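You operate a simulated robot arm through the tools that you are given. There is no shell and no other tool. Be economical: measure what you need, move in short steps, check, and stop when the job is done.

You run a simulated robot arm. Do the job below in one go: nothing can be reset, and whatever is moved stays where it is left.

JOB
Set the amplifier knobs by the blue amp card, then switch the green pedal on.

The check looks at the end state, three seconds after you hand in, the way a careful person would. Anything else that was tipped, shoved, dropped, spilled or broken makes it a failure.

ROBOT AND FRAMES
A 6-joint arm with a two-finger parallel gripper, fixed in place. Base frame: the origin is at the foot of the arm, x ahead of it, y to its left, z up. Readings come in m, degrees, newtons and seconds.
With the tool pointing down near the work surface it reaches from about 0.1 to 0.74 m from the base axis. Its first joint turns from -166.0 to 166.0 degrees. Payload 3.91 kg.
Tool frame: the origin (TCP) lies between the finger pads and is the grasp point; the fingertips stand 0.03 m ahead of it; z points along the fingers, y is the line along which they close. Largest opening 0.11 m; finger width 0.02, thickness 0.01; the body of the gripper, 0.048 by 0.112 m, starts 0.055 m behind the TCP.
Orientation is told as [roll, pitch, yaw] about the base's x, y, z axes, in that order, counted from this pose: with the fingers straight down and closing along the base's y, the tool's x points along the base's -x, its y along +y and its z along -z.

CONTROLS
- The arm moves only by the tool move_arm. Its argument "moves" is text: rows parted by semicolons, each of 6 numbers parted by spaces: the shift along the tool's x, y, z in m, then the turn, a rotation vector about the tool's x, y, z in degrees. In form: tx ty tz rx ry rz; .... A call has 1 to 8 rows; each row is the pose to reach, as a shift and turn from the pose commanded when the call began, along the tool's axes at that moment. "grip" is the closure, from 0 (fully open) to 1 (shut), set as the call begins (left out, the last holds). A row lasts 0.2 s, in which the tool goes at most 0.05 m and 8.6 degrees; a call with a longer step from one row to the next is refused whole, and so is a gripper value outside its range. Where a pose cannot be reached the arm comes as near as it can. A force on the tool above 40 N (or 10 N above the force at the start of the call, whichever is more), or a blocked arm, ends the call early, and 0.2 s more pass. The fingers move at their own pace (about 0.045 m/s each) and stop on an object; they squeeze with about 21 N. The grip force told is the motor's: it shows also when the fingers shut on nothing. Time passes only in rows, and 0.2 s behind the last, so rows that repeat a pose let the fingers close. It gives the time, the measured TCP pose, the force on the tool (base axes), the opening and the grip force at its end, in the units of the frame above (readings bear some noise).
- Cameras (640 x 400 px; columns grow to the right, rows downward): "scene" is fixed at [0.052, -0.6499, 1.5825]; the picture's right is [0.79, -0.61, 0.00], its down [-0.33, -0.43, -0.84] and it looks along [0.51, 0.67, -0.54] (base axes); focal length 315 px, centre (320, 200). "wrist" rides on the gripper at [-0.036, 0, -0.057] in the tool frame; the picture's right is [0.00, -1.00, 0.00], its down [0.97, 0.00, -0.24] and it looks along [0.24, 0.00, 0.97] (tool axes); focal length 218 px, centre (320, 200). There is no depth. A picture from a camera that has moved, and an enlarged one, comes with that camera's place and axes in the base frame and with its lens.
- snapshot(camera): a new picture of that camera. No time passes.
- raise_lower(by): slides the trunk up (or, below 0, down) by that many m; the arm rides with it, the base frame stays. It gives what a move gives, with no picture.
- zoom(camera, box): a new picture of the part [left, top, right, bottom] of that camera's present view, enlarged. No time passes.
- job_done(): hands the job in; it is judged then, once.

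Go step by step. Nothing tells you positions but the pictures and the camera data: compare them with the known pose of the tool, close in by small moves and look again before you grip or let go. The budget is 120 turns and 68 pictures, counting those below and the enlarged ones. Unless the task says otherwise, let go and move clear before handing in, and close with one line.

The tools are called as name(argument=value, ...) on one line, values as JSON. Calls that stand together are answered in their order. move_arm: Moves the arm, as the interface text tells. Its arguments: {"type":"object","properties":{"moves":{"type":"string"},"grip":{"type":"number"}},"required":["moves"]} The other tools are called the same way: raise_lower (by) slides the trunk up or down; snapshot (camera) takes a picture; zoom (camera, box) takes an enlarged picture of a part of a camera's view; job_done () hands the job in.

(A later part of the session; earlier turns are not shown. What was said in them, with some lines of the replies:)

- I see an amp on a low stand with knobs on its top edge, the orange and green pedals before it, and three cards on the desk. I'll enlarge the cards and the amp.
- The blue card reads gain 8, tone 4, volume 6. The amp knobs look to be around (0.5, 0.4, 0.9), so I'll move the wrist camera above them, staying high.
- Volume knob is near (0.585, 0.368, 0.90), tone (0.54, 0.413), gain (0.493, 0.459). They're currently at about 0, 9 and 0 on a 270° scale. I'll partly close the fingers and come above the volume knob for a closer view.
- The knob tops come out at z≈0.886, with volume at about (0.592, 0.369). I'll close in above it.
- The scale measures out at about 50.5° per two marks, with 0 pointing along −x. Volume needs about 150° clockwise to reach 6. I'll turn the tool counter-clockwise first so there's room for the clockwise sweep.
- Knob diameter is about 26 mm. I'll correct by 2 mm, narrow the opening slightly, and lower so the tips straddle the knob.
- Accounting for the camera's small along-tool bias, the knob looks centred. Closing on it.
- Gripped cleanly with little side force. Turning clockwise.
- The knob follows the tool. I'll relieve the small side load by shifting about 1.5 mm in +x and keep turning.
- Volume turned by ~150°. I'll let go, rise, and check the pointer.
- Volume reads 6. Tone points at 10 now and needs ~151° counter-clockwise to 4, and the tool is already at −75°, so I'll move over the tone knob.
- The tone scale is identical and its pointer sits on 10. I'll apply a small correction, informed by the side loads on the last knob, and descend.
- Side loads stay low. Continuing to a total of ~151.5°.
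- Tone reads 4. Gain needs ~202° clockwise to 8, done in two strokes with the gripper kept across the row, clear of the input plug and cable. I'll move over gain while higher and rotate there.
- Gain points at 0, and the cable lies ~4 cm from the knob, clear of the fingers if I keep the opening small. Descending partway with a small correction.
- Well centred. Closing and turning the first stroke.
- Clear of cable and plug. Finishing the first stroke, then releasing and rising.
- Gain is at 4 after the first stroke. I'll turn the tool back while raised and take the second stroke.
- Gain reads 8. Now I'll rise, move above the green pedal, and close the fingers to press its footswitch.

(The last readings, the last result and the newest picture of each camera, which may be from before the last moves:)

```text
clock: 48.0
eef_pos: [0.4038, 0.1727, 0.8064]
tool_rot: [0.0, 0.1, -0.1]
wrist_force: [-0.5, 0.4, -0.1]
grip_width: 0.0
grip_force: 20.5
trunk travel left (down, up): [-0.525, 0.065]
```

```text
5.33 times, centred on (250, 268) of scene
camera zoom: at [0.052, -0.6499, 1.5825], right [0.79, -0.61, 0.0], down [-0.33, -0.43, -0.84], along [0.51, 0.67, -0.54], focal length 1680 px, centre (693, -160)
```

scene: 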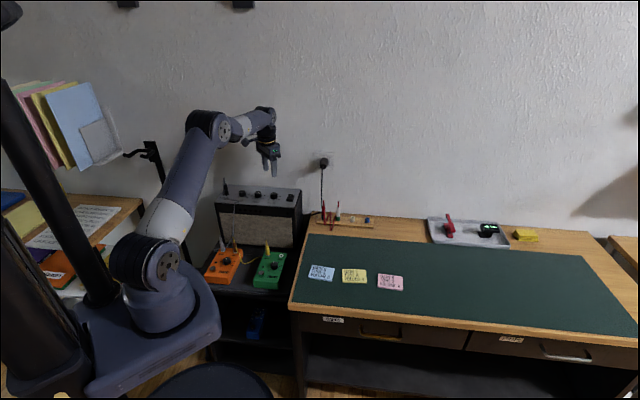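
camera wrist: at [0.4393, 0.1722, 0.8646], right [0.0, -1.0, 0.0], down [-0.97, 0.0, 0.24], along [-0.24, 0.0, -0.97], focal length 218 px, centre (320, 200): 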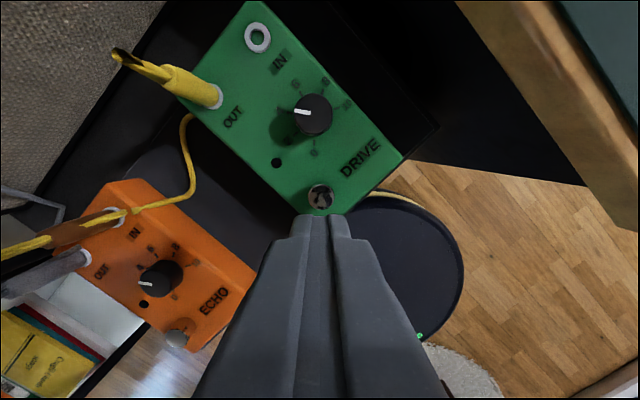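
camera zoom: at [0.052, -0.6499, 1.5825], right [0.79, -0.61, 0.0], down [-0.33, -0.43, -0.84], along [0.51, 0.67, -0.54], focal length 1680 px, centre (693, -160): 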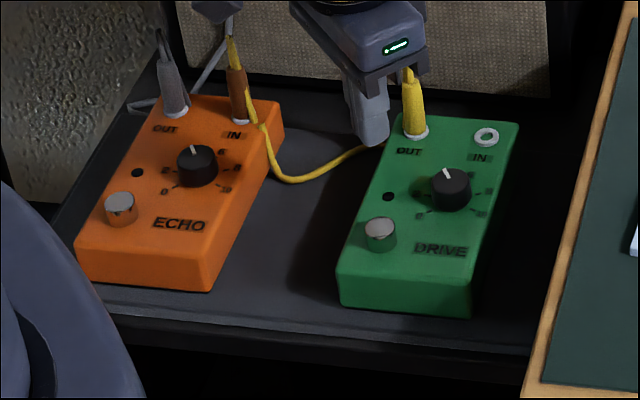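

move_arm(moves="0.0045 0 0.03 0 0 0; 0.0045 0 0.06 0 0 0; 0.0045 0 0.06 0 0 0")

snapshot(camera="wrist")

zoom(camera="scene", box=[220, 235, 300, 285])

```text
clock: 48.8
eef_pos: [0.4003, 0.1749, 0.7451]
tool_rot: [0.0, 0.0, -0.1]
wrist_force: [-0.6, -0.2, -0.7]
grip_width: 0.0
grip_force: 20.7
trunk travel left (down, up): [-0.525, 0.065]
```

```text
27 pictures are left
camera wrist: at [0.4358, 0.1727, 0.8034], right [0.0, -1.0, 0.0], down [-0.97, 0.0, 0.24], along [-0.24, 0.0, -0.97], focal length 218 px, centre (320, 200)
```

wrist: 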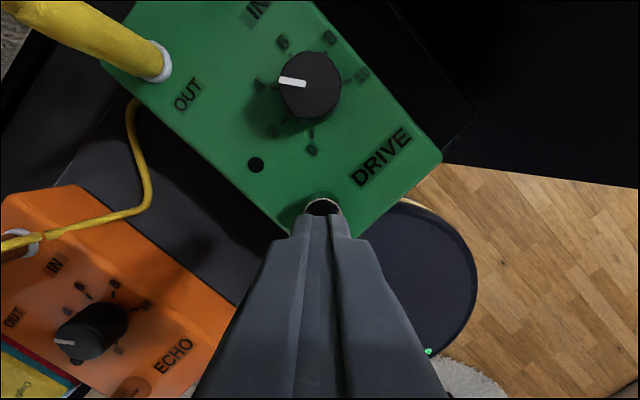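

```text
8.00 times, centred on (260, 260) of scene
camera zoom: at [0.052, -0.6499, 1.5825], right [0.79, -0.61, 0.0], down [-0.33, -0.43, -0.84], along [0.51, 0.67, -0.54], focal length 2521 px, centre (800, -280)
```

zoom: 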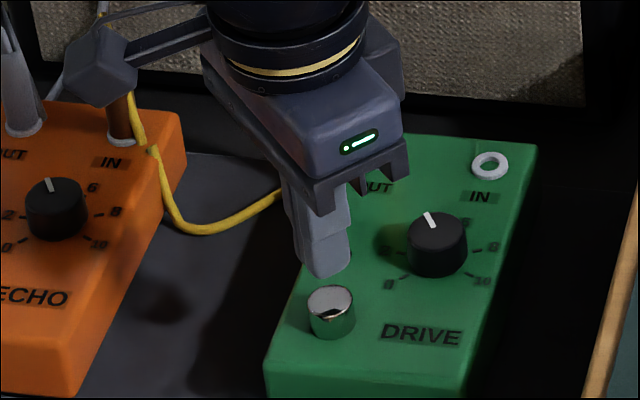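

Switch is just under the fingertips. I'll press down in small steps, watching force.

move_arm(moves="-0.002 0 0.006 0 0 0; -0.002 0 0.010 0 0 0; -0.002 0 0.013 0 0 0; -0.002 0 0.015 0 0 0; -0.002 0 0.017 0 0 0; -0.002 0 0.017 0 0 0")

zoom(camera="scene", box=[220, 235, 300, 285])

```text
clock: 50.2
eef_pos: [0.4, 0.171, 0.7283]
tool_rot: [0.0, 0.1, 0.0]
wrist_force: [0.3, -0.6, -0.1]
grip_width: 0.0
grip_force: 21.2
trunk travel left (down, up): [-0.525, 0.065]
```

```text
8.00 times, centred on (260, 260) of scene
camera zoom: at [0.052, -0.6499, 1.5825], right [0.79, -0.61, 0.0], down [-0.33, -0.43, -0.84], along [0.51, 0.67, -0.54], focal length 2521 px, centre (800, -280)
```

zoom: 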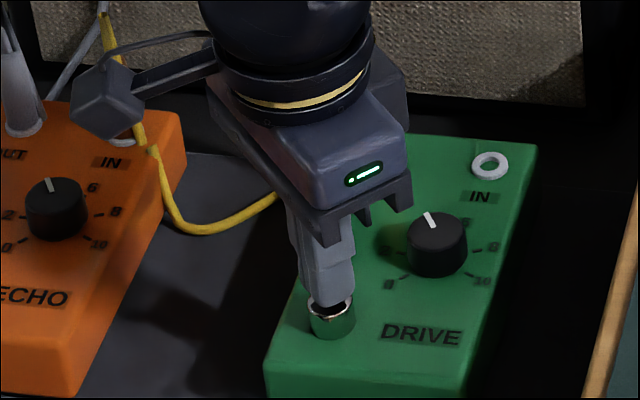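

move_arm(moves="0 0 0.001 0 0 0; 0 0 0.002 0 0 0; 0 0 0.003 0 0 0; 0 0 0.004 0 0 0; 0 0 0.004 0 0 0")

zoom(camera="scene", box=[220, 235, 300, 285])

snapshot(camera="wrist")

```text
clock: 51.4
eef_pos: [0.4009, 0.1718, 0.7249]
tool_rot: [0.0, 0.0, -0.1]
wrist_force: [-0.1, -1.4, 2.4]
grip_width: 0.0
grip_force: 21.4
trunk travel left (down, up): [-0.525, 0.065]
```

```text
8.00 times, centred on (260, 260) of scene
camera zoom: at [0.052, -0.6499, 1.5825], right [0.79, -0.61, 0.0], down [-0.33, -0.43, -0.84], along [0.51, 0.67, -0.54], focal length 2521 px, centre (800, -280)
```

zoom: 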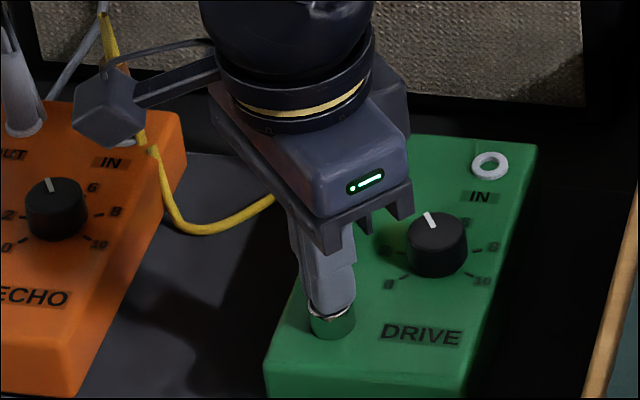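

```text
23 pictures are left
camera wrist: at [0.4357, 0.1711, 0.7812], right [0.0, -1.0, 0.0], down [-0.97, 0.0, 0.24], along [-0.24, 0.0, -0.97], focal length 218 px, centre (320, 200)
```

wrist: 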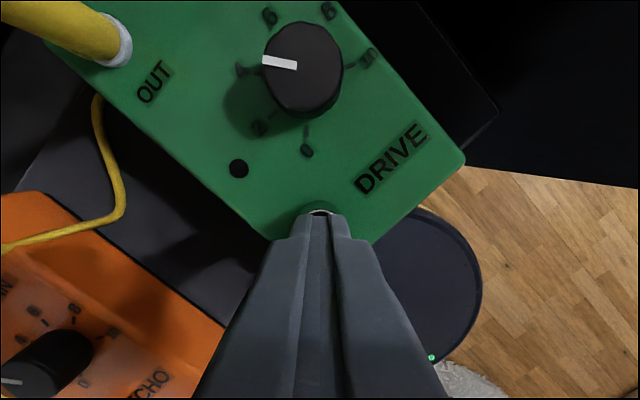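

Contact is starting (about 2.4 N). I'll press on gently and watch the LED.

move_arm(moves="0 0 0.001 0 0 0; 0 0 0.002 0 0 0; 0 0 0.002 0 0 0")

zoom(camera="wrist", box=[200, 130, 360, 230])

```text
clock: 52.2
eef_pos: [0.3994, 0.1714, 0.721]
tool_rot: [0.0, 0.0, -0.1]
wrist_force: [-0.3, -0.2, 2.0]
grip_width: 0.0001
grip_force: 20.4
trunk travel left (down, up): [-0.525, 0.065]
```

```text
4.00 times, centred on (280, 180) of wrist
camera zoom: at [0.4357, 0.1712, 0.7792], right [0.0, -1.0, 0.0], down [-0.97, 0.0, 0.24], along [-0.24, 0.0, -0.97], focal length 873 px, centre (480, 280)
```

zoom: 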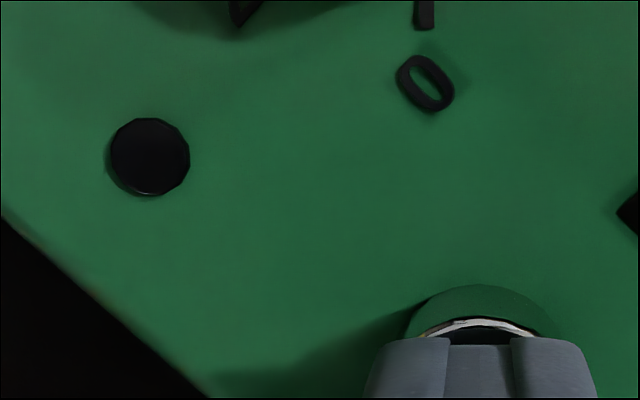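

move_arm(moves="0 0 0.001 0 0 0; 0 0 0.002 0 0 0; 0 0 0.002 0 0 0")

zoom(camera="wrist", box=[200, 130, 360, 230])

```text
clock: 53.0
eef_pos: [0.4003, 0.172, 0.7201]
tool_rot: [0.0, 0.1, -0.1]
wrist_force: [2.0, -0.4, 3.3]
grip_width: 0.0
grip_force: 21.2
trunk travel left (down, up): [-0.525, 0.065]
```

```text
4.00 times, centred on (280, 180) of wrist
camera zoom: at [0.4352, 0.1714, 0.7777], right [0.0, -1.0, 0.0], down [-0.97, 0.0, 0.24], along [-0.24, 0.0, -0.97], focal length 873 px, centre (480, 280)
```

zoom: 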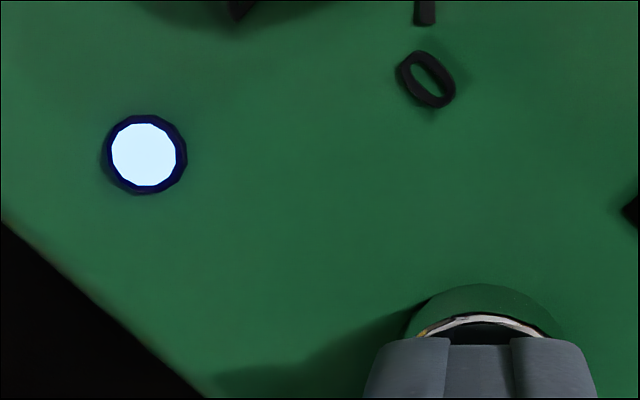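

The LED lit, so the pedal is on. I'll retreat straight up and check everything.

move_arm(moves="0 0 -0.01 0 0 0; 0 0 -0.05 0 0 0; 0 0 -0.1 0 0 0; 0 0 -0.15 0 0 0; 0 0 -0.2 0 0 0; 0 0 -0.25 0 0 0; 0 0 -0.3 0 0 0; 0 0 -0.3 0 0 0")

snapshot(camera="scene")

zoom(camera="scene", box=[190, 230, 310, 305])

snapshot(camera="wrist")

```text
clock: 54.8
eef_pos: [0.4017, 0.1699, 1.0198]
tool_rot: [0.0, 0.0, -0.1]
wrist_force: [-1.1, 0.2, 0.4]
grip_width: 0.0001
grip_force: 21.0
trunk travel left (down, up): [-0.525, 0.065]
```

```text
20 pictures are left
```

scene: 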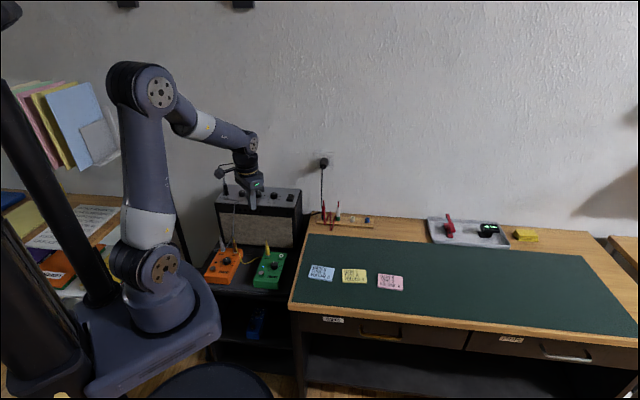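

```text
5.33 times, centred on (250, 268) of scene
camera zoom: at [0.052, -0.6499, 1.5825], right [0.79, -0.61, 0.0], down [-0.33, -0.43, -0.84], along [0.51, 0.67, -0.54], focal length 1680 px, centre (693, -160)
```

zoom: 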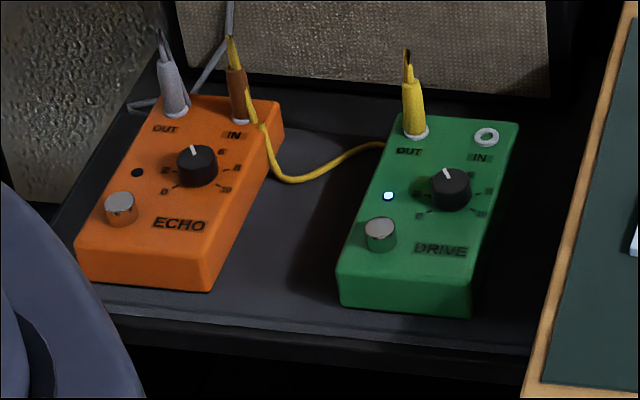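

```text
18 pictures are left
camera wrist: at [0.4367, 0.1694, 1.0782], right [0.0, -1.0, 0.0], down [-0.97, 0.0, 0.24], along [-0.24, 0.0, -0.97], focal length 218 px, centre (320, 200)
```

wrist: 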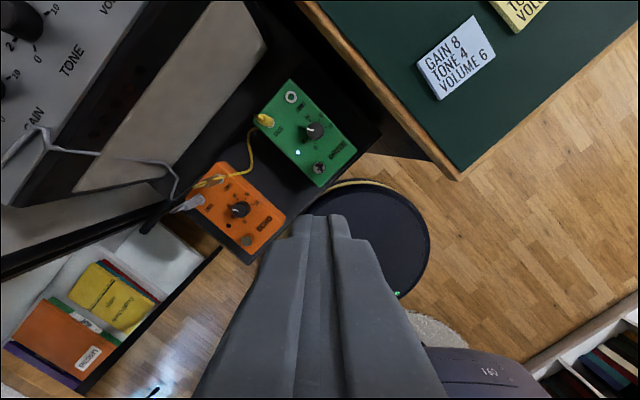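

The green pedal's LED is on, the orange pedal is untouched, and the amp reads gain 8, tone 4, volume 6 with nothing displaced. The arm is clear, so I'm handing in.

job_done()

```text
The job is handed in.
```

The amp is set to the blue card (gain 8, tone 4, volume 6) and the green pedal is on with its LED lit; nothing else looks disturbed.
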